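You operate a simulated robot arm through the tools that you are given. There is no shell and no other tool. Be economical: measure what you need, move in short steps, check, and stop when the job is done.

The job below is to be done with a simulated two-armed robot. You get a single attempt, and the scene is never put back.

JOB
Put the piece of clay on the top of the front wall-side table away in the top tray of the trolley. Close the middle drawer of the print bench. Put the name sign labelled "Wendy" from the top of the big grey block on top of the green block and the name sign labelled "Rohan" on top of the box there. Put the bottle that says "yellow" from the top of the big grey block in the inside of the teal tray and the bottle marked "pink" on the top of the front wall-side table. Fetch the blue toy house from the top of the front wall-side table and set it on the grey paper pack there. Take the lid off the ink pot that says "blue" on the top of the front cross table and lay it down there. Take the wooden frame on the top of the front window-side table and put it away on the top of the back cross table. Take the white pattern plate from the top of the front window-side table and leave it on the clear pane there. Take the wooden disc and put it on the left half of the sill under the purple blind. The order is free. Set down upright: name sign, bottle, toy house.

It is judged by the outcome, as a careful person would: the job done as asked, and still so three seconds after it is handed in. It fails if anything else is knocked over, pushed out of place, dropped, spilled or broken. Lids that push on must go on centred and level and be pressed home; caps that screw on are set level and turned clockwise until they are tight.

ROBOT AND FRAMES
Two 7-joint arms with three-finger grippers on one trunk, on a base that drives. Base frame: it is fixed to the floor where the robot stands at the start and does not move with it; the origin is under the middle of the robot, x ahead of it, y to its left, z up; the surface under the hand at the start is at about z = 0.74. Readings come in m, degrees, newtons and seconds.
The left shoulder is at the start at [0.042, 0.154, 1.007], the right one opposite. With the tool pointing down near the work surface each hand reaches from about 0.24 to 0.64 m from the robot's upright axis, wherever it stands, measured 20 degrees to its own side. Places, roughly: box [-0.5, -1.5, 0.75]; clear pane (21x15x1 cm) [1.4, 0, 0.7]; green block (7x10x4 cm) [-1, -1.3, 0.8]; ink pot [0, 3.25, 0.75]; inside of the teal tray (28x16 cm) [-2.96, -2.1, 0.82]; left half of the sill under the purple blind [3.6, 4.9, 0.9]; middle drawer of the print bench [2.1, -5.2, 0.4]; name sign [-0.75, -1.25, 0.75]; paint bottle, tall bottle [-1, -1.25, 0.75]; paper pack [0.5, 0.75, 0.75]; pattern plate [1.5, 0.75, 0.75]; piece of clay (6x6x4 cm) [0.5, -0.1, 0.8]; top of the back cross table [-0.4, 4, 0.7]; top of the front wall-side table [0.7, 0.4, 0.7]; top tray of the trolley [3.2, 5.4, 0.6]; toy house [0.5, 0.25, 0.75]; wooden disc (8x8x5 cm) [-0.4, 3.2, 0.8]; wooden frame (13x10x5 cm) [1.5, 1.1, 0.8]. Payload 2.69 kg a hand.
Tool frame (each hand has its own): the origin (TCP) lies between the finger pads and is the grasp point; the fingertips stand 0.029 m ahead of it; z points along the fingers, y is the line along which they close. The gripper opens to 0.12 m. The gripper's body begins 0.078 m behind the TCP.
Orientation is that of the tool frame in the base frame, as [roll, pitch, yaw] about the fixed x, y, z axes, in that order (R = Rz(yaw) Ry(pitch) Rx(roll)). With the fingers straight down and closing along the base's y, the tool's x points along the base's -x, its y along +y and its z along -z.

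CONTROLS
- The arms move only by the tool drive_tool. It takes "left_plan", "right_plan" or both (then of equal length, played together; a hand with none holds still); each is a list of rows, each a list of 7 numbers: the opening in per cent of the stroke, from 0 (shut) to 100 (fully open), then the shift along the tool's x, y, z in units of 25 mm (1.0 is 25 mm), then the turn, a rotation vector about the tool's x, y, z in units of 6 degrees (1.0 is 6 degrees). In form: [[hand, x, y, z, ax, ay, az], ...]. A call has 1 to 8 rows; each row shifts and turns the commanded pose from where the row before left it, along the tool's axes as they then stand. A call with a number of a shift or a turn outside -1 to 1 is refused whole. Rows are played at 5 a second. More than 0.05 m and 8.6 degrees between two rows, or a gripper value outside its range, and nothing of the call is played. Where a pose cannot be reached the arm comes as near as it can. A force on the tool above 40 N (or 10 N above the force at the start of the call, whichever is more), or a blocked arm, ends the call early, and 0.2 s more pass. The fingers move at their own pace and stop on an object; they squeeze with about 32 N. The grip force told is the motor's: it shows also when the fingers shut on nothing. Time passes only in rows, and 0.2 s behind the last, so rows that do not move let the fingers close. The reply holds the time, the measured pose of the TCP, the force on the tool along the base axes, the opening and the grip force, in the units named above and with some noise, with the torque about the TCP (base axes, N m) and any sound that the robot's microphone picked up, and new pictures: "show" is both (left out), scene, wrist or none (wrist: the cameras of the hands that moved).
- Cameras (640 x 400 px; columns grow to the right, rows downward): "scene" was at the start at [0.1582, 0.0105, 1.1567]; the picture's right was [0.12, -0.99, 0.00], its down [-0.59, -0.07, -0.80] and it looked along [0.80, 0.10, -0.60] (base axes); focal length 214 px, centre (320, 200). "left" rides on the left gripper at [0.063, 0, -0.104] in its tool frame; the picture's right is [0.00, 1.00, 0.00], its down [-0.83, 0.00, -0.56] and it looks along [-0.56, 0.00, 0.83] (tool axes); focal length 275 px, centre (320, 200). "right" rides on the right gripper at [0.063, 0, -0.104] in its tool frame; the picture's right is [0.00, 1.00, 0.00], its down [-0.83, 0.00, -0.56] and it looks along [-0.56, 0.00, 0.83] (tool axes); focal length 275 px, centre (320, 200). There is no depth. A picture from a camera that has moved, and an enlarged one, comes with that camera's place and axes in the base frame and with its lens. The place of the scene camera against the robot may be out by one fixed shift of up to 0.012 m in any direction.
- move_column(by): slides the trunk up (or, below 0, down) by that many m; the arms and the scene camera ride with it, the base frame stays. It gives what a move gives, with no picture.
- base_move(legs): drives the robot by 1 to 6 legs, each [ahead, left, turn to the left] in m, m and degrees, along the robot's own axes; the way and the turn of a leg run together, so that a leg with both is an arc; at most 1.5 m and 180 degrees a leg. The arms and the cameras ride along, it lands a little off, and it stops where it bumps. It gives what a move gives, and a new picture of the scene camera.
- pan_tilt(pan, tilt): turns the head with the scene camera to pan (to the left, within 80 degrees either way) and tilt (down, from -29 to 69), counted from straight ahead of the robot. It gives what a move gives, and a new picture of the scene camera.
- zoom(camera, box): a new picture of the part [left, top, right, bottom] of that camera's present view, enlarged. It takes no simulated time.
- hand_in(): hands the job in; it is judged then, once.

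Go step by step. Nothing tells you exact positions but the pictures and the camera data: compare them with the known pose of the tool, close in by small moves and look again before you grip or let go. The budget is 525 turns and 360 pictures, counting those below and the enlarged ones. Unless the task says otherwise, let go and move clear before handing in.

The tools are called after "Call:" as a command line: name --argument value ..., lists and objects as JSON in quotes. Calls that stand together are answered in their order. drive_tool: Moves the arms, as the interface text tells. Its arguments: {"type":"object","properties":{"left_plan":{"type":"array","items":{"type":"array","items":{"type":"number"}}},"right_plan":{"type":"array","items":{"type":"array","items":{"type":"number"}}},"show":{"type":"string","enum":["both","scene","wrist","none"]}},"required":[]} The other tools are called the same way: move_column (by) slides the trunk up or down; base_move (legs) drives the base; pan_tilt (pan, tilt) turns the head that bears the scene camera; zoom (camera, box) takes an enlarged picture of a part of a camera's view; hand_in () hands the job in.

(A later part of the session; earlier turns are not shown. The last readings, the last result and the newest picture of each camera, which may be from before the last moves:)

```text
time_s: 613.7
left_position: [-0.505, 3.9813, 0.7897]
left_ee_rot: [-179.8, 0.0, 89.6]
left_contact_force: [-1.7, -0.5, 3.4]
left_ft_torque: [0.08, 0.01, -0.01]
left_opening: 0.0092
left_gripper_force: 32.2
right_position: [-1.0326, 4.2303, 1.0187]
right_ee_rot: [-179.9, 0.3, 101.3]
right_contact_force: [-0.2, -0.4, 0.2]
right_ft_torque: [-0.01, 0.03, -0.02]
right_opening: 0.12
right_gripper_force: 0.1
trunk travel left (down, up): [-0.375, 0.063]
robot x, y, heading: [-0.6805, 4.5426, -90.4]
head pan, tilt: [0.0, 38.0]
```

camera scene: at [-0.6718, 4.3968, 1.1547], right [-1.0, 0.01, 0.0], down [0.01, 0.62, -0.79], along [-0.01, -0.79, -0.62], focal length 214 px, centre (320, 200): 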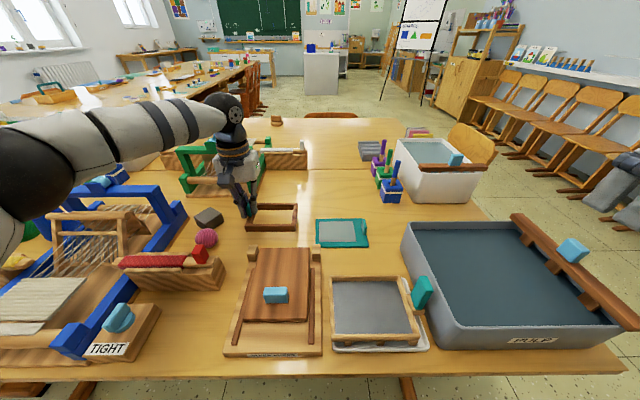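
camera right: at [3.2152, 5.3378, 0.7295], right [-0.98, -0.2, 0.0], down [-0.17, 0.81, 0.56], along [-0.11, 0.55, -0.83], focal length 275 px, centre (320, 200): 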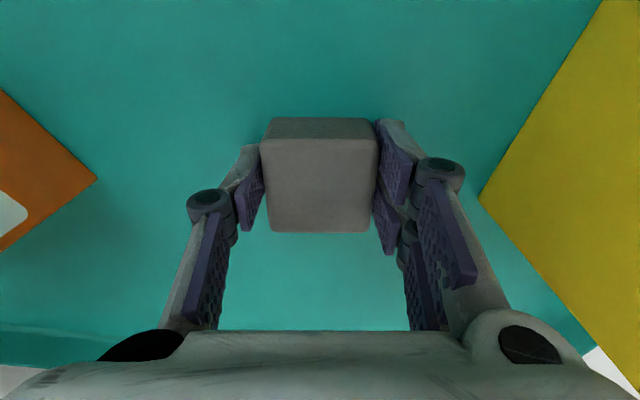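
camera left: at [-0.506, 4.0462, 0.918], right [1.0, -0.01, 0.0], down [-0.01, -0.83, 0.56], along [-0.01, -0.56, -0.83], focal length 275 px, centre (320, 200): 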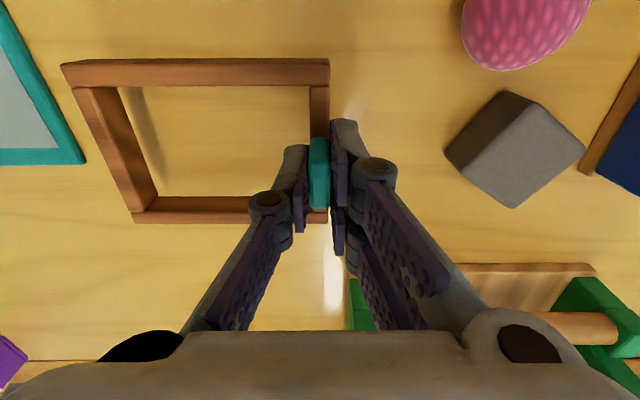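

Touching. Release and rise, then retract.

Call:
drive_tool --left_plan '[[15, 0, 0, 0, 0, 0, 0], [25, 0, 0, 0, 0, 0, 0], [25, 0, 0, -1, 0, 0, 0], [25, 0, 0, -1, 0, 0, 0], [25, 0, 0, -1, 0, 0, 0], [25, 0, 0, -1, 0, 0, 0], [25, 0, 0, -1, 0, 0, 0]]' --show "both"

```text
time_s: 615.3
left_position: [-0.5051, 3.9811, 0.9167]
left_ee_rot: [-179.9, -0.1, 89.6]
left_contact_force: [-0.5, -0.8, -0.3]
left_ft_torque: [0.0, -0.02, -0.03]
left_opening: 0.03
left_gripper_force: 0.1
right_position: [-1.032, 4.2299, 1.0191]
right_ee_rot: [-179.9, 0.3, 101.2]
right_contact_force: [-0.3, -0.3, 0.1]
right_ft_torque: [0.01, 0.01, 0.01]
right_opening: 0.1197
right_gripper_force: 0.0
trunk travel left (down, up): [-0.375, 0.063]
robot x, y, heading: [-0.6776, 4.5455, -90.6]
head pan, tilt: [0.0, 38.0]
camera scene: at [-0.6721, 4.3971, 1.1548], right [-1.0, 0.01, 0.0], down [0.01, 0.62, -0.79], along [-0.01, -0.79, -0.62], focal length 214 px, centre (320, 200)
camera left: at [-0.5051, 4.045, 1.02], right [1.0, -0.01, 0.0], down [-0.01, -0.83, 0.55], along [-0.01, -0.55, -0.83], focal length 275 px, centre (320, 200)
```

scene: 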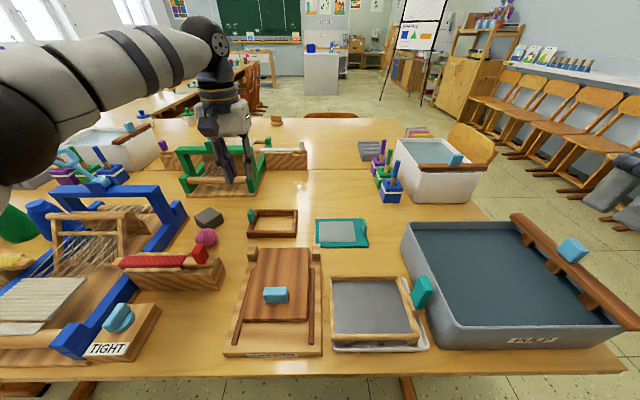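
left: 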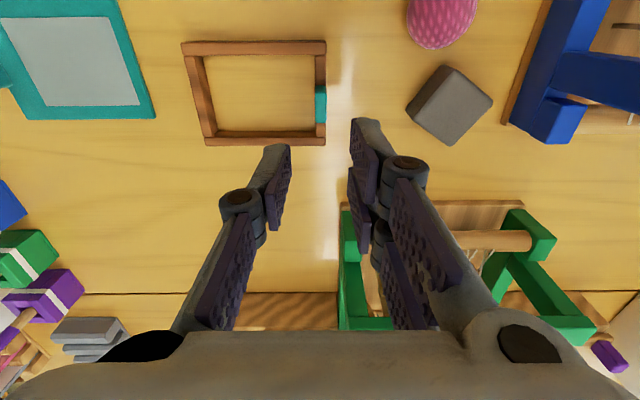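

The frame is put away. Now I'll head for the disc and ink pot near the south edge of the front cross table; first a look at the west passage.

Call:
drive_tool --left_plan '[[60, 0.5, 0, -1, 0, 0, 0], [60, 1, 0, -1, 0, 0, 0], [60, 1, 0, -1, 0, 0, 0], [100, 1, 0, -1, 0, 0, 0], [100, 1, 0, 0, 0, 0, 0], [100, 1, 0, 0, 0, 0, 0], [100, 1, 0, 0, 0, 0, 0]]' --show "none"

Call:
base_move --legs '[[-0.5, 0, 0], [0, -1.1, 0]]'

Call:
pan_tilt --pan 0 --tilt 30

```text
time_s: 616.9
left_position: [-0.5032, 4.1447, 1.0169]
left_ee_rot: [-179.9, 0.1, 89.6]
left_contact_force: [0.1, 0.1, 0.3]
left_ft_torque: [-0.01, -0.01, 0.01]
left_opening: 0.12
left_gripper_force: 0.2
right_position: [-1.0321, 4.2309, 1.019]
right_ee_rot: [-180.0, 0.3, 101.3]
right_contact_force: [0.6, 0.2, 0.7]
right_ft_torque: [0.01, 0.01, 0.01]
right_opening: 0.12
right_gripper_force: 0.0
trunk travel left (down, up): [-0.375, 0.063]
robot x, y, heading: [-0.6778, 4.5468, -90.7]
head pan, tilt: [0.0, 38.0]
```

```text
time_s: 628.3
left_position: [-1.6102, 4.6475, 1.016]
left_ee_rot: [-179.9, -0.1, 89.9]
left_contact_force: [0.5, -0.4, 0.0]
left_ft_torque: [0.02, 0.01, -0.01]
left_opening: 0.1201
left_gripper_force: 0.0
right_position: [-2.1405, 4.7313, 1.019]
right_ee_rot: [-180.0, 0.3, 101.6]
right_contact_force: [0.2, -0.6, 1.2]
right_ft_torque: [-0.01, 0.01, 0.01]
right_opening: 0.1199
right_gripper_force: 0.0
trunk travel left (down, up): [-0.375, 0.063]
robot x, y, heading: [-1.7875, 5.0484, -90.0]
head pan, tilt: [0.0, 38.0]
camera scene: at [-1.7811, 4.9003, 1.1547], right [-1.0, 0.0, 0.0], down [0.0, 0.62, -0.79], along [0.0, -0.79, -0.62], focal length 214 px, centre (320, 200)
```

scene: 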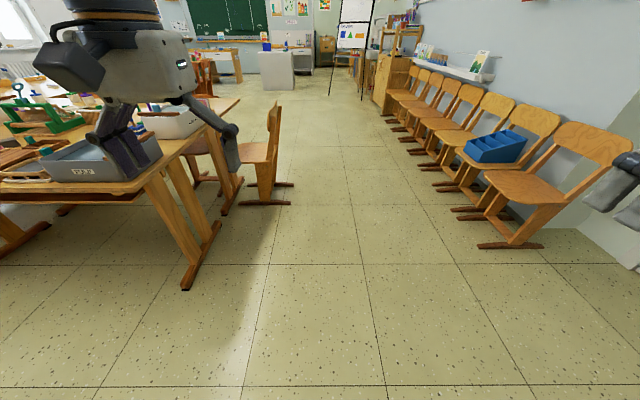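

```text
time_s: 629.0
left_position: [-1.6104, 4.6475, 1.0163]
left_ee_rot: [-179.9, -0.1, 89.9]
left_contact_force: [-0.1, 0.2, -0.3]
left_ft_torque: [-0.01, 0.02, 0.02]
left_opening: 0.1202
left_gripper_force: 0.0
right_position: [-2.1413, 4.7318, 1.0192]
right_ee_rot: [-180.0, 0.4, 101.5]
right_contact_force: [1.0, 0.8, -1.1]
right_ft_torque: [0.0, 0.03, 0.0]
right_opening: 0.12
right_gripper_force: 0.0
trunk travel left (down, up): [-0.375, 0.063]
robot x, y, heading: [-1.7879, 5.0522, -90.4]
head pan, tilt: [0.0, 30.0]
camera scene: at [-1.781, 4.8962, 1.1671], right [-1.0, 0.0, 0.0], down [0.0, 0.5, -0.87], along [0.0, -0.87, -0.5], focal length 214 px, centre (320, 200)
```

scene: 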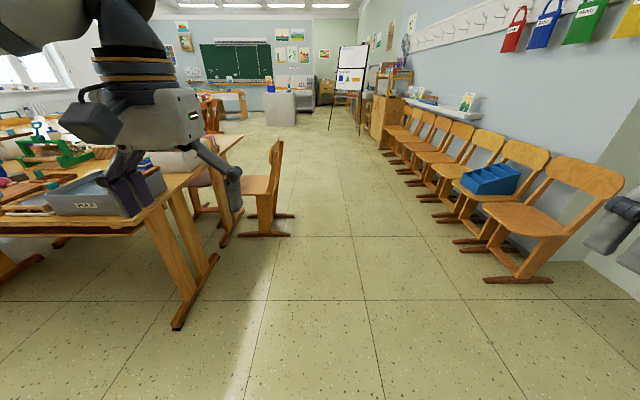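

The passage is clear (x -1.5…-2.84). Driving south through it, then east.

Call:
base_move --legs '[[0, -0.37, 0], [1.4, 0, 0], [1.15, 0, 0], [0, 0, 90], [1.3, 0, 0]]'

Call:
pan_tilt --pan 45 --tilt 25

```text
time_s: 654.3
left_position: [-0.4865, 2.7144, 1.0156]
left_ee_rot: [-179.8, 0.0, 179.8]
left_contact_force: [0.4, 0.7, 0.6]
left_ft_torque: [0.01, 0.02, 0.01]
left_opening: 0.12
left_gripper_force: 0.0
right_position: [-0.5698, 2.1844, 1.0182]
right_ee_rot: [179.9, 0.3, -168.7]
right_contact_force: [0.4, 0.1, 0.1]
right_ft_torque: [0.0, 0.03, 0.0]
right_opening: 0.1203
right_gripper_force: 0.1
trunk travel left (down, up): [-0.375, 0.063]
robot x, y, heading: [-0.8915, 2.5395, -0.4]
head pan, tilt: [0.0, 30.0]
camera scene: at [-0.7277, 2.536, 1.1671], right [-0.01, -1.0, 0.0], down [-0.5, 0.0, -0.87], along [0.87, -0.01, -0.5], focal length 214 px, centre (320, 200)
```

scene: 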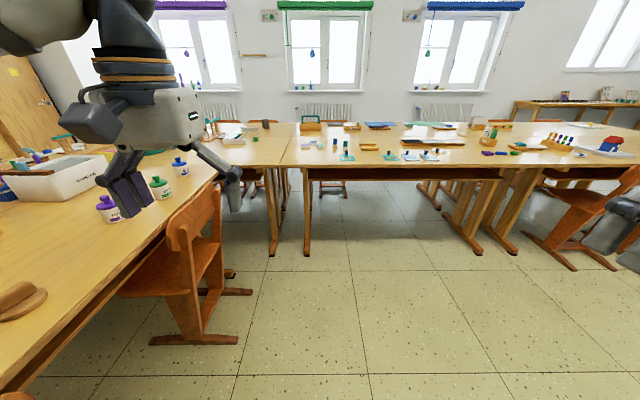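

```text
time_s: 655.4
left_position: [-0.487, 2.7149, 1.0149]
left_ee_rot: [-179.8, -0.1, 179.7]
left_contact_force: [0.7, 0.5, 0.7]
left_ft_torque: [-0.01, -0.01, 0.0]
left_opening: 0.12
left_gripper_force: 0.0
right_position: [-0.5719, 2.1845, 1.0202]
right_ee_rot: [-180.0, 0.3, -168.7]
right_contact_force: [0.3, -0.2, 0.4]
right_ft_torque: [0.0, -0.02, 0.01]
right_opening: 0.12
right_gripper_force: 0.0
trunk travel left (down, up): [-0.375, 0.063]
robot x, y, heading: [-0.8903, 2.5344, -0.2]
head pan, tilt: [45.0, 25.0]
camera scene: at [-0.7526, 2.6013, 1.1751], right [0.7, -0.71, 0.0], down [-0.3, -0.3, -0.91], along [0.65, 0.64, -0.42], focal length 214 px, centre (320, 200)
```

scene: 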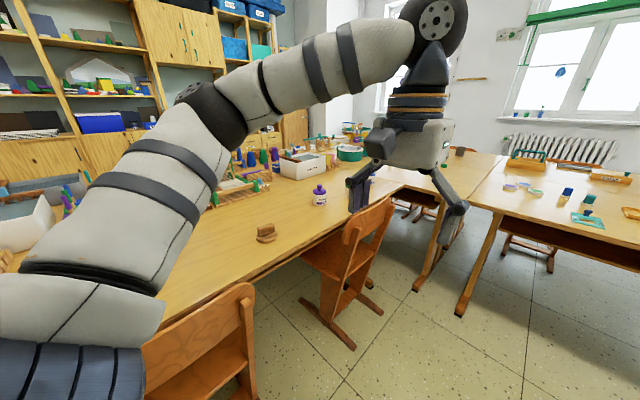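

The disc is at about (-0.43,3.18) and the blue pot at about (0.30,3.235). I'll position in front of the blue pot, facing north.

Call:
base_move --legs '[[0.98, 0, 0], [0, 0, 90]]'

Call:
pan_tilt --pan -10 --tilt 38

```text
time_s: 664.2
left_position: [-0.0923, 2.9483, 1.0156]
left_ee_rot: [-179.9, -0.1, -90.8]
left_contact_force: [-0.1, 0.6, 0.3]
left_ft_torque: [-0.03, 0.02, -0.02]
left_opening: 0.1198
left_gripper_force: 0.1
right_position: [0.4357, 2.8572, 1.0191]
right_ee_rot: [-180.0, 0.4, -79.4]
right_contact_force: [-0.3, 1.1, -0.5]
right_ft_torque: [0.02, -0.02, 0.01]
right_opening: 0.1199
right_gripper_force: 0.1
trunk travel left (down, up): [-0.375, 0.063]
robot x, y, heading: [0.0786, 2.5402, 89.0]
head pan, tilt: [45.0, 25.0]
camera scene: at [0.0248, 2.6726, 1.1751], right [0.72, 0.69, 0.0], down [0.29, -0.3, -0.91], along [-0.63, 0.65, -0.42], focal length 214 px, centre (320, 200)
```

scene: 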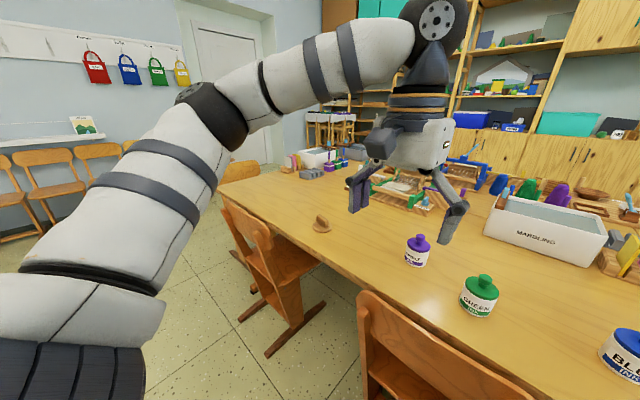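

```text
time_s: 665.4
left_position: [-0.0925, 2.9478, 1.0163]
left_ee_rot: [-180.0, -0.1, -90.9]
left_contact_force: [0.1, -0.5, -0.2]
left_ft_torque: [0.01, -0.01, -0.01]
left_opening: 0.12
left_gripper_force: 0.1
right_position: [0.4369, 2.8563, 1.0189]
right_ee_rot: [179.9, 0.2, -79.2]
right_contact_force: [-0.9, -0.5, 0.9]
right_ft_torque: [0.0, -0.01, 0.02]
right_opening: 0.1198
right_gripper_force: 0.1
trunk travel left (down, up): [-0.375, 0.063]
robot x, y, heading: [0.0815, 2.5429, 88.9]
head pan, tilt: [-10.0, 38.0]
camera scene: at [0.1053, 2.6909, 1.1548], right [0.98, -0.19, 0.0], down [-0.12, -0.6, -0.79], along [0.15, 0.77, -0.62], focal length 214 px, centre (320, 200)
```

scene: 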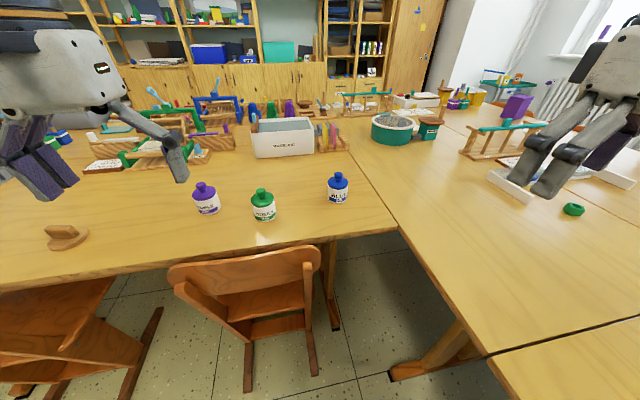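

Call:
base_move --legs '[[0.1, 0, 1]]'

Call:
drive_tool --right_plan '[[100, -1, 0.5, 0, 0, 0, 0], [100, -1, 0.5, 0, 0, 0, 0], [100, -1, 0.6, 0, 0, 0, 0], [100, -1, 0.6, 0.5, 0, 0, 0], [100, -1, 0.6, 0.5, 0, 0, 0], [100, -1, 0.6, 0.5, 0, 0, 0], [100, -1, 0.6, 0.5, 0, 0, 0], [100, -0.5, 0.6, 0.5, 0, 0, 0]]' --show "both"

Call:
zoom --camera "scene" --box '[240, 140, 400, 260]'

```text
time_s: 666.5
left_position: [-0.0974, 3.0441, 1.0163]
left_ee_rot: [-179.9, -0.1, -90.1]
left_contact_force: [-0.2, 0.0, -0.3]
left_ft_torque: [-0.06, 0.01, -0.01]
left_opening: 0.1202
left_gripper_force: 0.1
right_position: [0.4325, 2.9597, 1.0186]
right_ee_rot: [180.0, 0.3, -78.5]
right_contact_force: [0.2, 1.0, 0.8]
right_ft_torque: [-0.05, -0.01, 0.04]
right_opening: 0.1203
right_gripper_force: 0.1
trunk travel left (down, up): [-0.375, 0.063]
robot x, y, heading: [0.0788, 2.6374, 89.8]
head pan, tilt: [-10.0, 38.0]
camera scene: at [0.1043, 2.7889, 1.1546], right [0.98, -0.18, 0.0], down [-0.11, -0.61, -0.79], along [0.14, 0.77, -0.62], focal length 214 px, centre (320, 200)
```

scene: 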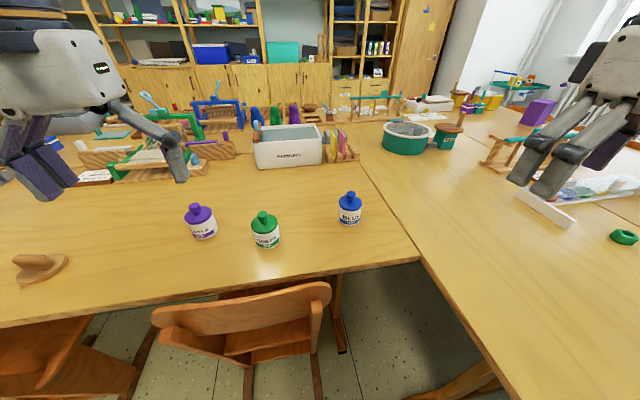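

```text
time_s: 668.4
left_position: [-0.0973, 3.043, 1.0145]
left_ee_rot: [-179.9, -0.2, -90.0]
left_contact_force: [-0.1, 0.2, -0.3]
left_ft_torque: [0.0, 0.01, 0.01]
left_opening: 0.12
left_gripper_force: 0.0
right_position: [0.2871, 3.1215, 0.9589]
right_ee_rot: [-180.0, 0.3, -78.6]
right_contact_force: [-0.4, 0.5, 0.1]
right_ft_torque: [-0.02, 0.0, 0.01]
right_opening: 0.12
right_gripper_force: 0.0
trunk travel left (down, up): [-0.375, 0.063]
robot x, y, heading: [0.0828, 2.6394, 89.8]
head pan, tilt: [-10.0, 38.0]
camera scene: at [0.1041, 2.7881, 1.1547], right [0.98, -0.18, 0.0], down [-0.11, -0.61, -0.79], along [0.14, 0.78, -0.62], focal length 214 px, centre (320, 200)
camera right: at [0.2968, 3.0606, 1.0623], right [-0.98, -0.2, 0.0], down [-0.17, 0.81, 0.56], along [-0.11, 0.55, -0.83], focal length 275 px, centre (320, 200)
```

scene: 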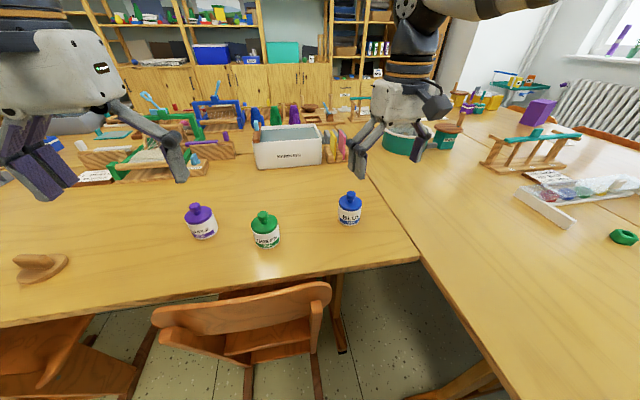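
right: 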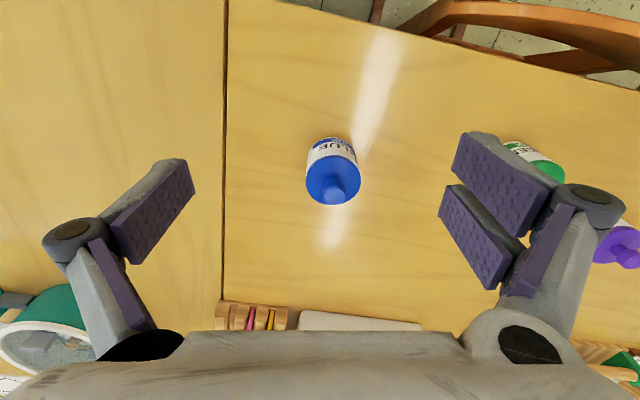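

```text
3.33 times, centred on (320, 200) of scene
camera zoom: at [0.1041, 2.7881, 1.1547], right [0.98, -0.18, 0.0], down [-0.11, -0.61, -0.79], along [0.14, 0.78, -0.62], focal length 715 px, centre (320, 200)
```

zoom: 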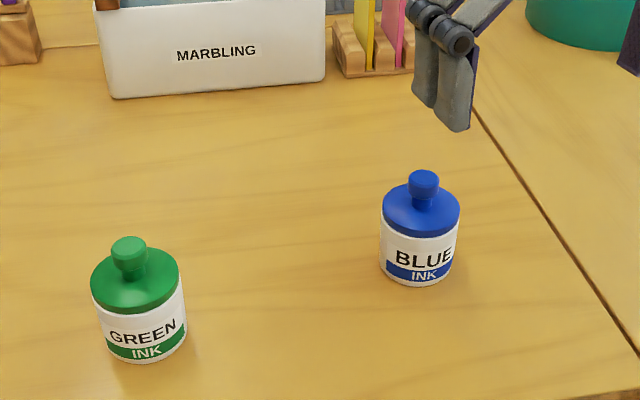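

The blue pot's knob is at about z 0.825. I'll centre over it and descend partway.

Call:
drive_tool --right_plan '[[60, -1, 0.35, 0, 0, 0, 0], [60, -1, 0.37, 0, 0, 0, 0], [60, -1, 0, 0, 0, 0, 0], [60, -0.36, 0, 1, 0, 0, 0], [60, 0, 0, 1, 0, 0, 0], [60, 0, 0, 1, 0, 0, 0]]' --show "wrist"

```text
time_s: 669.8
left_position: [-0.0968, 3.0429, 1.0159]
left_ee_rot: [-180.0, -0.1, -90.0]
left_contact_force: [0.7, -0.4, -0.1]
left_ft_torque: [-0.02, 0.02, 0.0]
left_opening: 0.1199
left_gripper_force: 0.0
right_position: [0.2492, 3.2004, 0.8826]
right_ee_rot: [180.0, 0.4, -78.5]
right_contact_force: [-0.2, 0.3, -1.1]
right_ft_torque: [0.02, 0.04, 0.02]
right_opening: 0.0719
right_gripper_force: 0.1
trunk travel left (down, up): [-0.375, 0.063]
robot x, y, heading: [0.0768, 2.6351, 89.9]
head pan, tilt: [-10.0, 38.0]
camera right: at [0.2614, 3.1398, 0.9859], right [-0.98, -0.2, 0.0], down [-0.17, 0.81, 0.56], along [-0.11, 0.55, -0.83], focal length 275 px, centre (320, 200)
```

right: 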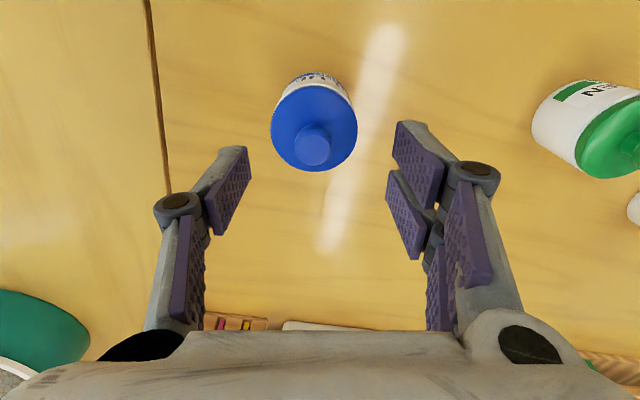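

Call:
drive_tool --right_plan '[[60, -0.12, -0.2, 1, 0, 0, 0], [60, 0, 0, 0.8, 0, 0, 0], [0, 0, 0, 0, 0, 0, 0], [0, 0, 0, 0, 0, 0, 0], [0, 0, 0, 0, 0, 0, 0]]' --show "both"

Call:
zoom --camera "scene" --box '[290, 140, 410, 240]'

```text
time_s: 671.0
left_position: [-0.0972, 3.0427, 1.0158]
left_ee_rot: [-180.0, -0.1, -90.1]
left_contact_force: [-0.5, 0.3, -0.6]
left_ft_torque: [-0.02, 0.02, -0.03]
left_opening: 0.1201
left_gripper_force: 0.1
right_position: [0.2521, 3.2039, 0.8377]
right_ee_rot: [-180.0, 0.2, -78.5]
right_contact_force: [0.1, 0.6, -0.6]
right_ft_torque: [0.01, 0.01, -0.01]
right_opening: 0.021
right_gripper_force: 32.0
trunk travel left (down, up): [-0.375, 0.063]
robot x, y, heading: [0.0807, 2.6392, 89.4]
head pan, tilt: [-10.0, 38.0]
heard: snap
camera scene: at [0.1044, 2.788, 1.1547], right [0.98, -0.18, 0.0], down [-0.11, -0.61, -0.79], along [0.14, 0.78, -0.62], focal length 214 px, centre (320, 200)
camera right: at [0.2641, 3.1428, 0.942], right [-0.98, -0.2, 0.0], down [-0.17, 0.81, 0.56], along [-0.11, 0.55, -0.83], focal length 275 px, centre (320, 200)
```

scene: 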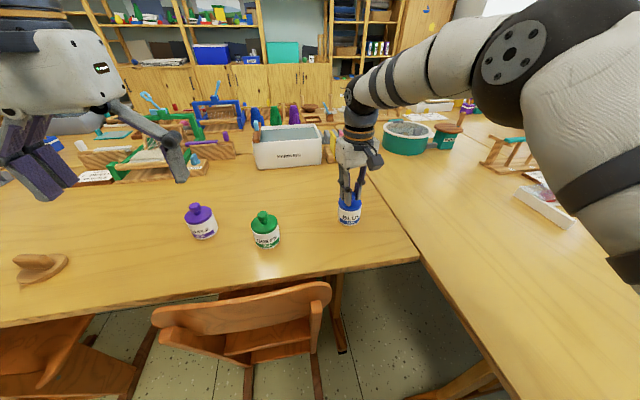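
right: 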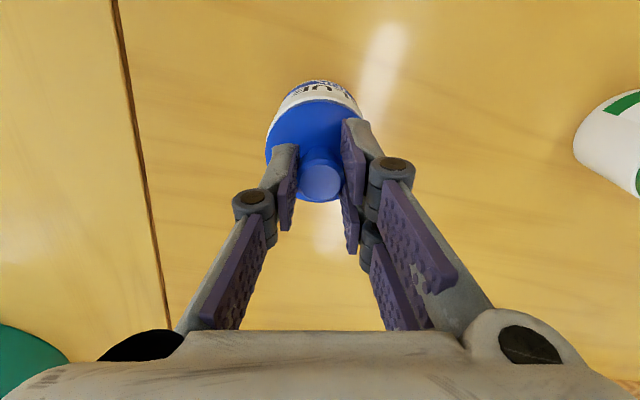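

```text
4.00 times, centred on (350, 190) of scene
camera zoom: at [0.1044, 2.788, 1.1547], right [0.98, -0.18, 0.0], down [-0.11, -0.61, -0.79], along [0.14, 0.78, -0.62], focal length 858 px, centre (200, 240)
```

zoom: 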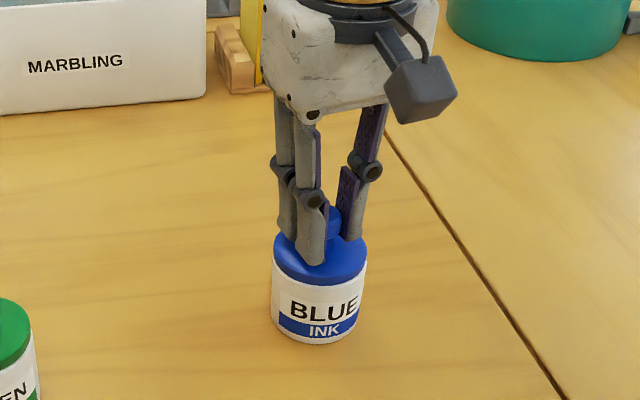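

A snap was heard — likely the lid coming loose. I'll lift slowly and check.

Call:
drive_tool --right_plan '[[0, 0, 0, -0.3, 0, 0, 0], [0, 0, 0, -0.5, 0, 0, 0], [0, 0, 0, -0.8, 0, 0, 0], [0, 0, 0, 0, 0, 0, 0]]' --show "wrist"

Call:
zoom --camera "scene" --box '[290, 140, 410, 240]'

```text
time_s: 672.0
left_position: [-0.0969, 3.0438, 1.0164]
left_ee_rot: [-179.9, -0.1, -90.1]
left_contact_force: [-0.4, 0.2, -0.6]
left_ft_torque: [-0.01, -0.01, 0.0]
left_opening: 0.1199
left_gripper_force: 0.1
right_position: [0.2534, 3.2062, 0.878]
right_ee_rot: [179.9, 0.3, -78.5]
right_contact_force: [0.9, 0.2, 0.6]
right_ft_torque: [0.0, 0.0, -0.05]
right_opening: 0.0208
right_gripper_force: 32.1
trunk travel left (down, up): [-0.375, 0.063]
robot x, y, heading: [0.0792, 2.6345, 89.9]
head pan, tilt: [-10.0, 38.0]
camera right: at [0.2647, 3.1433, 0.9822], right [-0.98, -0.2, 0.0], down [-0.17, 0.81, 0.56], along [-0.11, 0.55, -0.83], focal length 275 px, centre (320, 200)
```

right: 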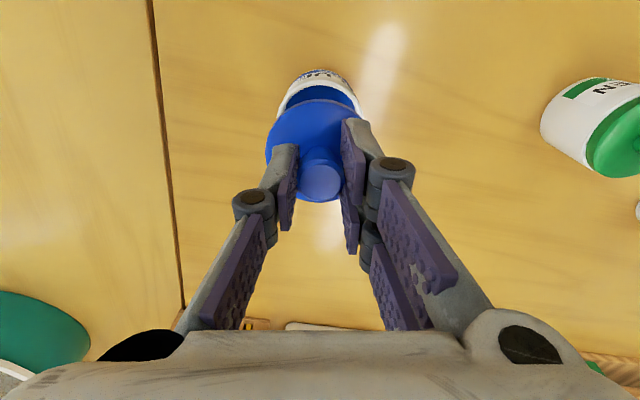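

```text
4.00 times, centred on (350, 190) of scene
camera zoom: at [0.1044, 2.7881, 1.1547], right [0.98, -0.18, 0.0], down [-0.11, -0.61, -0.79], along [0.14, 0.78, -0.62], focal length 858 px, centre (200, 240)
```

zoom: 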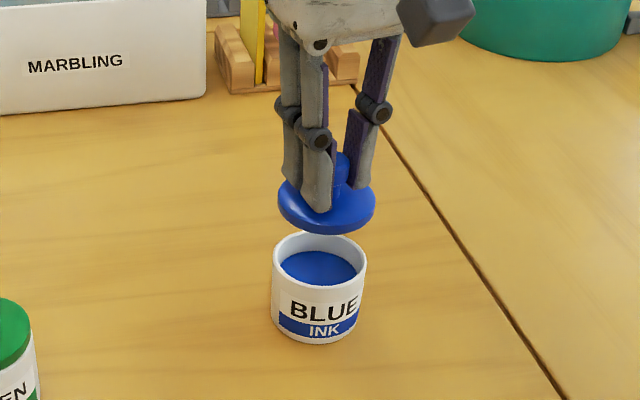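

Lid is off cleanly and the pot is undisturbed. I'll lay the lid down in the gap between the blue and green pots, at about (0.15,3.16).

Call:
drive_tool --right_plan '[[0, 0, 0, -1, 0, 0, 0], [0, 0.25, 1, 0, 0, 0, 0], [0, 0.25, 1, 0, 0, 0, 0], [0, 0.25, 1, 0, 0, 0, 0], [0, 0.25, 1, 0, 0, 0, 0], [0, 0, 0.4, 0.8, 0, 0, 0], [0, 0, 0, 0.8, 0, 0, 0]]' --show "wrist"

Call:
zoom --camera "scene" --box '[240, 140, 400, 260]'

```text
time_s: 673.5
left_position: [-0.0984, 3.0419, 1.0155]
left_ee_rot: [-179.8, -0.2, -90.1]
left_contact_force: [0.4, 0.2, 0.9]
left_ft_torque: [0.04, -0.02, -0.01]
left_opening: 0.1201
left_gripper_force: 0.0
right_position: [0.1482, 3.156, 0.8614]
right_ee_rot: [180.0, 0.3, -78.6]
right_contact_force: [0.0, -0.1, -0.8]
right_ft_torque: [-0.01, -0.02, 0.0]
right_opening: 0.0207
right_gripper_force: 31.5
trunk travel left (down, up): [-0.375, 0.063]
robot x, y, heading: [0.0808, 2.641, 89.7]
head pan, tilt: [-10.0, 38.0]
camera right: at [0.1601, 3.0942, 0.9638], right [-0.98, -0.2, 0.0], down [-0.17, 0.81, 0.56], along [-0.11, 0.55, -0.83], focal length 275 px, centre (320, 200)
```

right: 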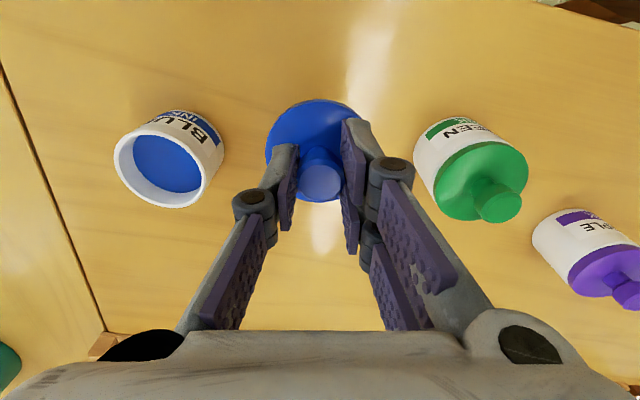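

```text
3.33 times, centred on (320, 200) of scene
camera zoom: at [0.1044, 2.7881, 1.1547], right [0.98, -0.18, 0.0], down [-0.11, -0.61, -0.79], along [0.14, 0.78, -0.62], focal length 715 px, centre (320, 200)
```

zoom: 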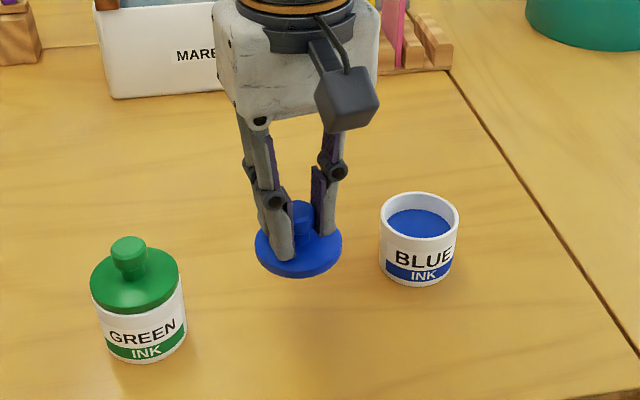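

Call:
drive_tool --right_plan '[[0, 0, 0, 0.8, 0, 0, 0], [0, 0, 0, 0.8, 0, 0, 0], [0, 0, 0, 0.6, 0, 0, 0], [0, 0, 0, 0, 0, 0, 0]]' --show "none"

Call:
drive_tool --right_plan '[[0, 0, 0, 0.2, 0, 0, 0], [0, 0, 0, 0, 0, 0, 0]]' --show "none"

Call:
drive_tool --right_plan '[[0, 0, 0, 0.2, 0, 0, 0], [0, 0, 0, 0, 0, 0, 0]]' --show "none"

Call:
zoom --camera "scene" --box '[240, 140, 400, 260]'

```text
time_s: 674.5
left_position: [-0.0975, 3.0412, 1.0162]
left_ee_rot: [-179.8, -0.1, -90.2]
left_contact_force: [0.2, -0.6, 0.6]
left_ft_torque: [0.01, -0.01, -0.01]
left_opening: 0.1201
left_gripper_force: 0.0
right_position: [0.1483, 3.1566, 0.805]
right_ee_rot: [-180.0, 0.3, -78.5]
right_contact_force: [-1.1, 0.6, -0.3]
right_ft_torque: [0.03, -0.02, -0.03]
right_opening: 0.0206
right_gripper_force: 32.0
trunk travel left (down, up): [-0.375, 0.063]
robot x, y, heading: [0.0825, 2.6384, 89.6]
head pan, tilt: [-10.0, 38.0]
```

```text
time_s: 675.1
left_position: [-0.0973, 3.0432, 1.0166]
left_ee_rot: [-179.9, -0.2, -90.1]
left_contact_force: [0.0, -1.1, -0.5]
left_ft_torque: [-0.01, 0.04, 0.0]
left_opening: 0.1198
left_gripper_force: 0.1
right_position: [0.1497, 3.157, 0.8008]
right_ee_rot: [-179.9, 0.3, -78.5]
right_contact_force: [-0.3, -1.0, 0.1]
right_ft_torque: [0.01, -0.02, 0.01]
right_opening: 0.0209
right_gripper_force: 32.5
trunk travel left (down, up): [-0.375, 0.063]
robot x, y, heading: [0.0806, 2.6413, 89.7]
head pan, tilt: [-10.0, 38.0]
```

```text
time_s: 675.8
left_position: [-0.0982, 3.0432, 1.0154]
left_ee_rot: [-179.9, 0.0, -90.1]
left_contact_force: [-0.4, -0.3, 0.4]
left_ft_torque: [-0.01, 0.02, -0.02]
left_opening: 0.1201
left_gripper_force: 0.0
right_position: [0.1486, 3.1567, 0.7957]
right_ee_rot: [-180.0, 0.2, -78.5]
right_contact_force: [0.3, 0.4, 0.2]
right_ft_torque: [-0.01, 0.02, -0.01]
right_opening: 0.0209
right_gripper_force: 32.3
trunk travel left (down, up): [-0.375, 0.063]
robot x, y, heading: [0.079, 2.6401, 89.6]
head pan, tilt: [-10.0, 38.0]
```

```text
3.33 times, centred on (320, 200) of scene
camera zoom: at [0.1043, 2.788, 1.1547], right [0.98, -0.18, 0.0], down [-0.11, -0.61, -0.79], along [0.14, 0.78, -0.62], focal length 715 px, centre (320, 200)
```

zoom: 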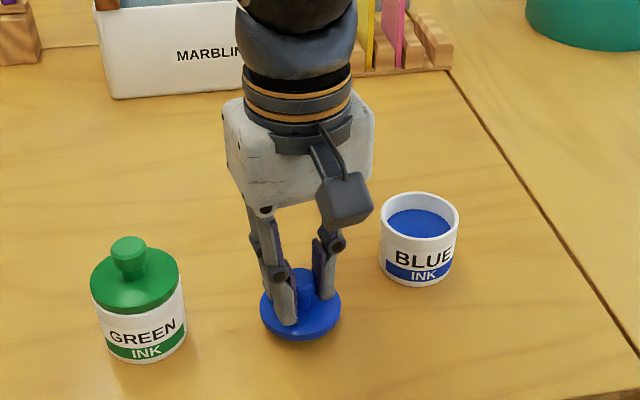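

Call:
drive_tool --right_plan '[[0, 0, 0, 0.2, 0, 0, 0], [0, 0, 0, 0, 0, 0, 0]]' --show "none"

Call:
drive_tool --right_plan '[[0, 0, 0, 0.15, 0, 0, 0], [0, 0, 0, 0, 0, 0, 0]]' --show "none"

Call:
drive_tool --right_plan '[[0, 0, 0, 0.15, 0, 0, 0], [0, 0, 0, 0, 0, 0, 0]]' --show "none"

```text
time_s: 676.4
left_position: [-0.0983, 3.0436, 1.0171]
left_ee_rot: [-179.9, 0.0, -90.1]
left_contact_force: [-0.1, 0.6, 0.6]
left_ft_torque: [-0.02, 0.0, 0.0]
left_opening: 0.12
left_gripper_force: 0.0
right_position: [0.1486, 3.1572, 0.7919]
right_ee_rot: [180.0, 0.2, -78.5]
right_contact_force: [0.7, -0.1, -1.2]
right_ft_torque: [-0.02, -0.03, -0.01]
right_opening: 0.0209
right_gripper_force: 31.8
trunk travel left (down, up): [-0.375, 0.063]
robot x, y, heading: [0.0795, 2.6366, 89.7]
head pan, tilt: [-10.0, 38.0]
```

```text
time_s: 677.0
left_position: [-0.0975, 3.0424, 1.0158]
left_ee_rot: [180.0, -0.1, -90.1]
left_contact_force: [0.3, -0.2, -0.1]
left_ft_torque: [0.02, -0.01, -0.02]
left_opening: 0.12
left_gripper_force: 0.1
right_position: [0.1499, 3.1586, 0.7882]
right_ee_rot: [-179.9, 0.3, -78.5]
right_contact_force: [0.1, -0.2, -0.8]
right_ft_torque: [0.0, 0.02, -0.02]
right_opening: 0.0207
right_gripper_force: 31.7
trunk travel left (down, up): [-0.375, 0.063]
robot x, y, heading: [0.0775, 2.6419, 89.6]
head pan, tilt: [-10.0, 38.0]
```

```text
time_s: 677.5
left_position: [-0.0968, 3.0441, 1.0164]
left_ee_rot: [-179.9, 0.1, -90.0]
left_contact_force: [-0.2, 0.0, -0.7]
left_ft_torque: [0.0, 0.02, -0.02]
left_opening: 0.12
left_gripper_force: 0.2
right_position: [0.1479, 3.158, 0.7853]
right_ee_rot: [180.0, 0.2, -78.5]
right_contact_force: [0.1, -0.5, 1.5]
right_ft_torque: [-0.02, -0.05, -0.03]
right_opening: 0.0209
right_gripper_force: 31.4
trunk travel left (down, up): [-0.375, 0.063]
robot x, y, heading: [0.0774, 2.6357, 89.9]
head pan, tilt: [-10.0, 38.0]
```

Contact beginning. I'll ease 1 mm lower, release and rise.

Call:
drive_tool --right_plan '[[0, 0, 0, 0.05, 0, 0, 0], [22, 0, 0, 0, 0, 0, 0], [35, 0, 0, 0, 0, 0, 0], [35, 0, 0, -1, 0, 0, 0], [35, 0, 0, -1, 0, 0, 0], [35, 0, 0, -1, 0, 0, 0], [35, 0, 0, -1, 0, 0, 0], [35, 0, 0, -1, 0, 0, 0]]' --show "scene"

Call:
zoom --camera "scene" --box '[0, 180, 400, 300]'

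```text
time_s: 679.4
left_position: [-0.0974, 3.0434, 1.0157]
left_ee_rot: [-179.8, -0.1, -90.2]
left_contact_force: [1.0, -0.1, 0.0]
left_ft_torque: [0.02, 0.02, -0.04]
left_opening: 0.1199
left_gripper_force: 0.0
right_position: [0.1511, 3.1556, 0.9086]
right_ee_rot: [180.0, 0.2, -78.5]
right_contact_force: [0.4, -0.1, -0.1]
right_ft_torque: [-0.04, -0.02, 0.03]
right_opening: 0.0421
right_gripper_force: 0.1
trunk travel left (down, up): [-0.375, 0.063]
robot x, y, heading: [0.0776, 2.6393, 89.9]
head pan, tilt: [-10.0, 38.0]
camera scene: at [0.1043, 2.7878, 1.1548], right [0.98, -0.18, 0.0], down [-0.11, -0.61, -0.79], along [0.14, 0.78, -0.62], focal length 214 px, centre (320, 200)
```

scene: 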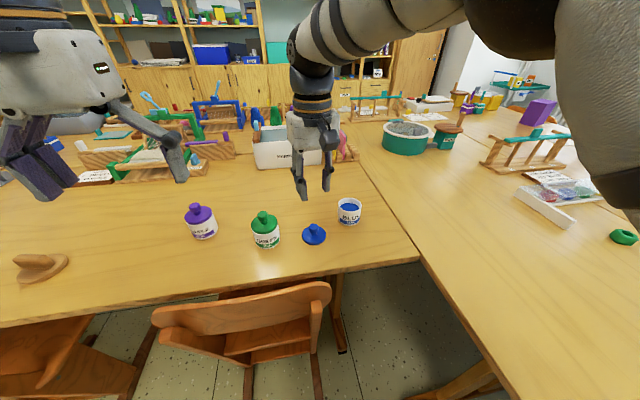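

```text
1.60 times, centred on (200, 240) of scene
camera zoom: at [0.1043, 2.7878, 1.1548], right [0.98, -0.18, 0.0], down [-0.11, -0.61, -0.79], along [0.14, 0.78, -0.62], focal length 343 px, centre (512, 136)
```

zoom: 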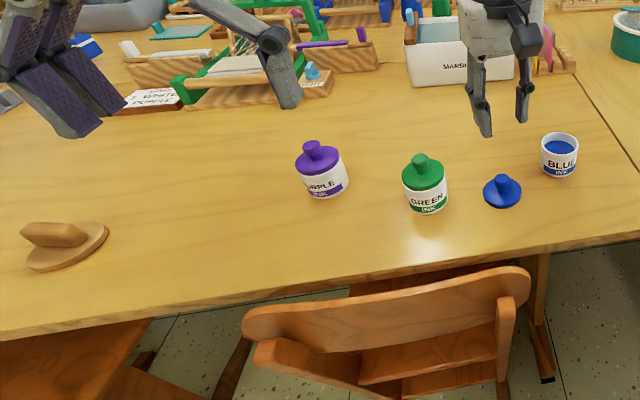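

The lid lies on the table. Next the wooden disc (with a ridge handle) near (-0.42,3.155): raise the right hand, shift the base left, and view with the left wrist.

Call:
drive_tool --right_plan '[[35, 1, 0, -1, 0, 0, 0], [35, 1, 0, -1, 0, 0, 0], [35, 1, -1, -1, 0, 0, 0], [60, 1, -1, -1, 0, 0, 0], [60, 1, -1, 0, 0, 0, 0], [60, 1, -1, 0, 0, 0, 0]]' --show "none"

Call:
base_move --legs '[[0, 0.41, 0]]'

Call:
drive_tool --left_plan '[[100, 0, -1, 0, 0, 0, 0], [100, 0, -1, 1, 0, 0, 0], [100, 0, -1, 1, 0, 0, 0]]' --show "both"

```text
time_s: 680.8
left_position: [-0.0965, 3.0419, 1.017]
left_ee_rot: [-180.0, 0.0, -90.2]
left_contact_force: [-0.4, -0.4, -0.4]
left_ft_torque: [-0.04, 0.01, 0.04]
left_opening: 0.1199
left_gripper_force: 0.0
right_position: [0.2782, 3.0299, 1.0088]
right_ee_rot: [-179.9, 0.5, -78.6]
right_contact_force: [-0.6, -0.6, 1.5]
right_ft_torque: [0.03, 0.01, 0.03]
right_opening: 0.0719
right_gripper_force: 0.1
trunk travel left (down, up): [-0.375, 0.063]
robot x, y, heading: [0.081, 2.643, 89.8]
head pan, tilt: [-10.0, 38.0]
```

```text
time_s: 684.4
left_position: [-0.5076, 3.0431, 1.0163]
left_ee_rot: [-179.9, -0.1, -89.9]
left_contact_force: [-0.7, 0.6, -0.4]
left_ft_torque: [0.0, -0.05, 0.0]
left_opening: 0.1196
left_gripper_force: 0.0
right_position: [-0.1344, 3.0318, 1.0083]
right_ee_rot: [-180.0, 0.3, -78.2]
right_contact_force: [-0.7, -0.2, 0.0]
right_ft_torque: [0.0, -0.02, -0.02]
right_opening: 0.0719
right_gripper_force: 0.1
trunk travel left (down, up): [-0.375, 0.063]
robot x, y, heading: [-0.3256, 2.6377, 89.9]
head pan, tilt: [-10.0, 38.0]
camera scene: at [-0.3055, 2.789, 1.1547], right [0.98, -0.17, 0.0], down [-0.11, -0.61, -0.79], along [0.14, 0.78, -0.62], focal length 214 px, centre (320, 200)
```

scene: 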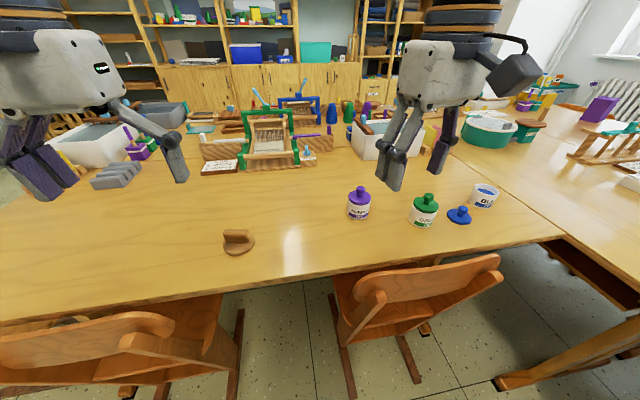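

```text
time_s: 685.2
left_position: [-0.4349, 3.0449, 0.9687]
left_ee_rot: [-179.8, -0.2, -90.0]
left_contact_force: [0.4, -0.1, -0.1]
left_ft_torque: [0.0, 0.01, 0.01]
left_opening: 0.1198
left_gripper_force: 0.0
right_position: [-0.1338, 3.0313, 1.0055]
right_ee_rot: [180.0, 0.3, -78.3]
right_contact_force: [0.3, 0.6, -0.3]
right_ft_torque: [-0.03, -0.02, 0.02]
right_opening: 0.0721
right_gripper_force: 0.0
trunk travel left (down, up): [-0.375, 0.063]
robot x, y, heading: [-0.3299, 2.6412, 89.8]
head pan, tilt: [-10.0, 38.0]
camera scene: at [-0.305, 2.7893, 1.1547], right [0.98, -0.17, 0.0], down [-0.11, -0.61, -0.79], along [0.14, 0.78, -0.62], focal length 214 px, centre (320, 200)
camera left: at [-0.434, 2.9829, 1.0717], right [-1.0, 0.0, 0.0], down [0.0, 0.83, 0.56], along [0.0, 0.56, -0.83], focal length 275 px, centre (320, 200)
```

scene: 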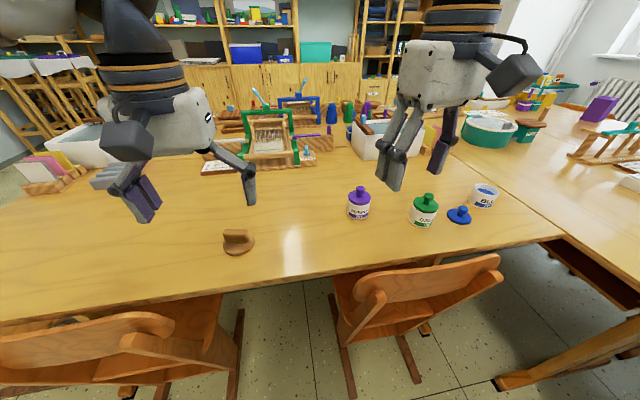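
left: 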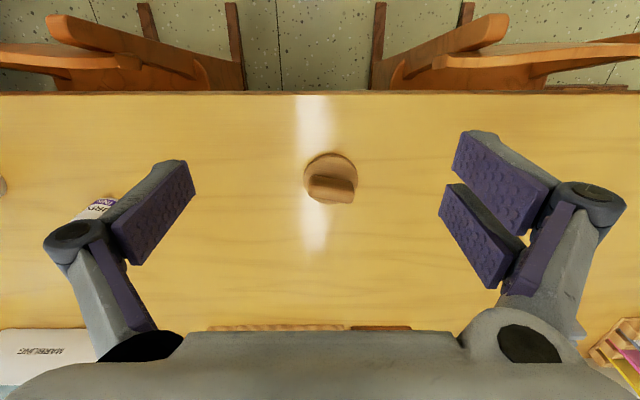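

Disc centre is about (-0.449,3.164), its ridge lying 10° off x. I'll move above it and rotate the hand to grip across the ridge.

Call:
drive_tool --left_plan '[[100, -1, 0.3, 0, 0, 0, 0], [100, -1, 0.25, 0, 0, 0, 0], [100, -1, 0, 0, 0, 0, 0], [100, -1, 0, 0, 0, 0, 0], [100, -0.8, 0, 0, 0, 0, 0], [100, 0, 0, 0, 0, 0, -1], [100, 0, 0, 0, 0, 0, -1], [100, 0, 0, 0, 0, 0, -1]]' --show "none"

Call:
drive_tool --left_plan '[[70, 0, 0, 0, 0, 0, -1], [70, 0, 0, 0, 0, 0, -1], [70, 0, 0, 0, 0, 0, -1], [70, 0, 0, 0, 0, 0, -1], [70, 0, 0, 0, 0, 0, -1], [70, 0, 0, 1, 0, 0, -1], [70, 0, 0, 1, 0, 0, -1], [70, 0, 0, 1, 0, 0, -1]]' --show "none"

Call:
drive_tool --left_plan '[[70, 0, 0, 0, 0, 0, -1], [70, 0, 0, 0, 0, 0, -1]]' --show "wrist"

```text
time_s: 687.0
left_position: [-0.4468, 3.1663, 0.9658]
left_ee_rot: [-179.9, -0.2, -71.8]
left_contact_force: [0.2, -0.2, -1.2]
left_ft_torque: [-0.03, 0.02, 0.0]
left_opening: 0.12
left_gripper_force: 0.1
right_position: [-0.1346, 3.0315, 1.0079]
right_ee_rot: [180.0, 0.3, -78.2]
right_contact_force: [-0.3, 0.2, 0.4]
right_ft_torque: [0.0, 0.03, -0.01]
right_opening: 0.0721
right_gripper_force: 0.0
trunk travel left (down, up): [-0.375, 0.063]
robot x, y, heading: [-0.3284, 2.6419, 90.3]
head pan, tilt: [-10.0, 38.0]
```

```text
time_s: 688.8
left_position: [-0.4462, 3.1615, 0.8886]
left_ee_rot: [180.0, -0.1, -23.9]
left_contact_force: [-0.3, -0.4, -0.6]
left_ft_torque: [0.0, 0.01, 0.03]
left_opening: 0.0841
left_gripper_force: 0.0
right_position: [-0.1344, 3.0317, 1.0072]
right_ee_rot: [179.9, 0.3, -78.3]
right_contact_force: [1.0, 0.4, 0.3]
right_ft_torque: [0.04, 0.01, -0.04]
right_opening: 0.0719
right_gripper_force: 0.0
trunk travel left (down, up): [-0.375, 0.063]
robot x, y, heading: [-0.3316, 2.6416, 90.3]
head pan, tilt: [-10.0, 38.0]
```

```text
time_s: 689.4
left_position: [-0.4478, 3.1628, 0.8889]
left_ee_rot: [-180.0, -0.2, -11.7]
left_contact_force: [-0.1, -0.8, 0.1]
left_ft_torque: [0.02, 0.01, 0.02]
left_opening: 0.0839
left_gripper_force: 0.1
right_position: [-0.1343, 3.0312, 1.0085]
right_ee_rot: [-180.0, 0.4, -78.3]
right_contact_force: [-0.9, -0.2, 0.4]
right_ft_torque: [0.0, -0.02, 0.01]
right_opening: 0.072
right_gripper_force: 0.1
trunk travel left (down, up): [-0.375, 0.063]
robot x, y, heading: [-0.3276, 2.6422, 89.9]
head pan, tilt: [-10.0, 38.0]
camera left: at [-0.3861, 3.1506, 0.9933], right [-0.21, -0.98, 0.0], down [-0.81, 0.17, 0.55], along [-0.54, 0.11, -0.83], focal length 275 px, centre (320, 200)
```

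left: 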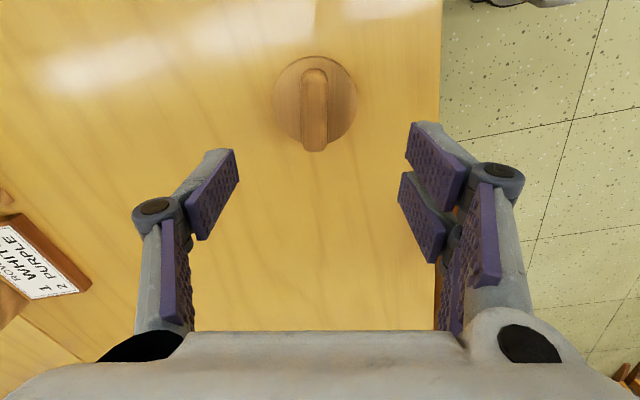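

Call:
drive_tool --left_plan '[[60, 0.05, -0.15, 1, 0, 0, 0], [60, 0, 0, 1, 0, 0, 0], [60, 0, 0, 1, 0, 0, 0], [60, 0, 0, 0.7, 0, 0, 0], [0, 0, 0, 0, 0, 0, 0], [0, 0, 0, 0, 0, 0, 0], [0, 0, 0, 0, 0, 0, 0]]' --show "wrist"

```text
time_s: 691.0
left_position: [-0.4457, 3.1669, 0.7993]
left_ee_rot: [180.0, -0.1, -12.0]
left_contact_force: [-1.2, 0.1, 0.9]
left_ft_torque: [0.0, 0.0, -0.05]
left_opening: 0.0194
left_gripper_force: 32.4
right_position: [-0.1347, 3.0314, 1.0073]
right_ee_rot: [180.0, 0.3, -78.2]
right_contact_force: [0.3, -0.2, -0.4]
right_ft_torque: [0.01, 0.01, -0.02]
right_opening: 0.072
right_gripper_force: 0.1
trunk travel left (down, up): [-0.375, 0.063]
robot x, y, heading: [-0.3272, 2.6424, 90.1]
head pan, tilt: [-10.0, 38.0]
camera left: at [-0.385, 3.1547, 0.9027], right [-0.21, -0.98, 0.0], down [-0.81, 0.17, 0.55], along [-0.54, 0.12, -0.83], focal length 275 px, centre (320, 200)
```

left: 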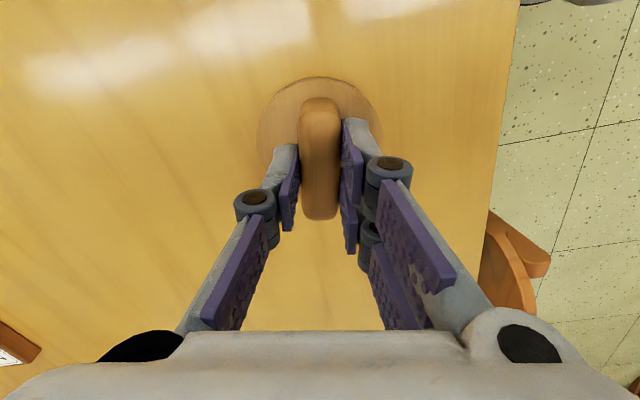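

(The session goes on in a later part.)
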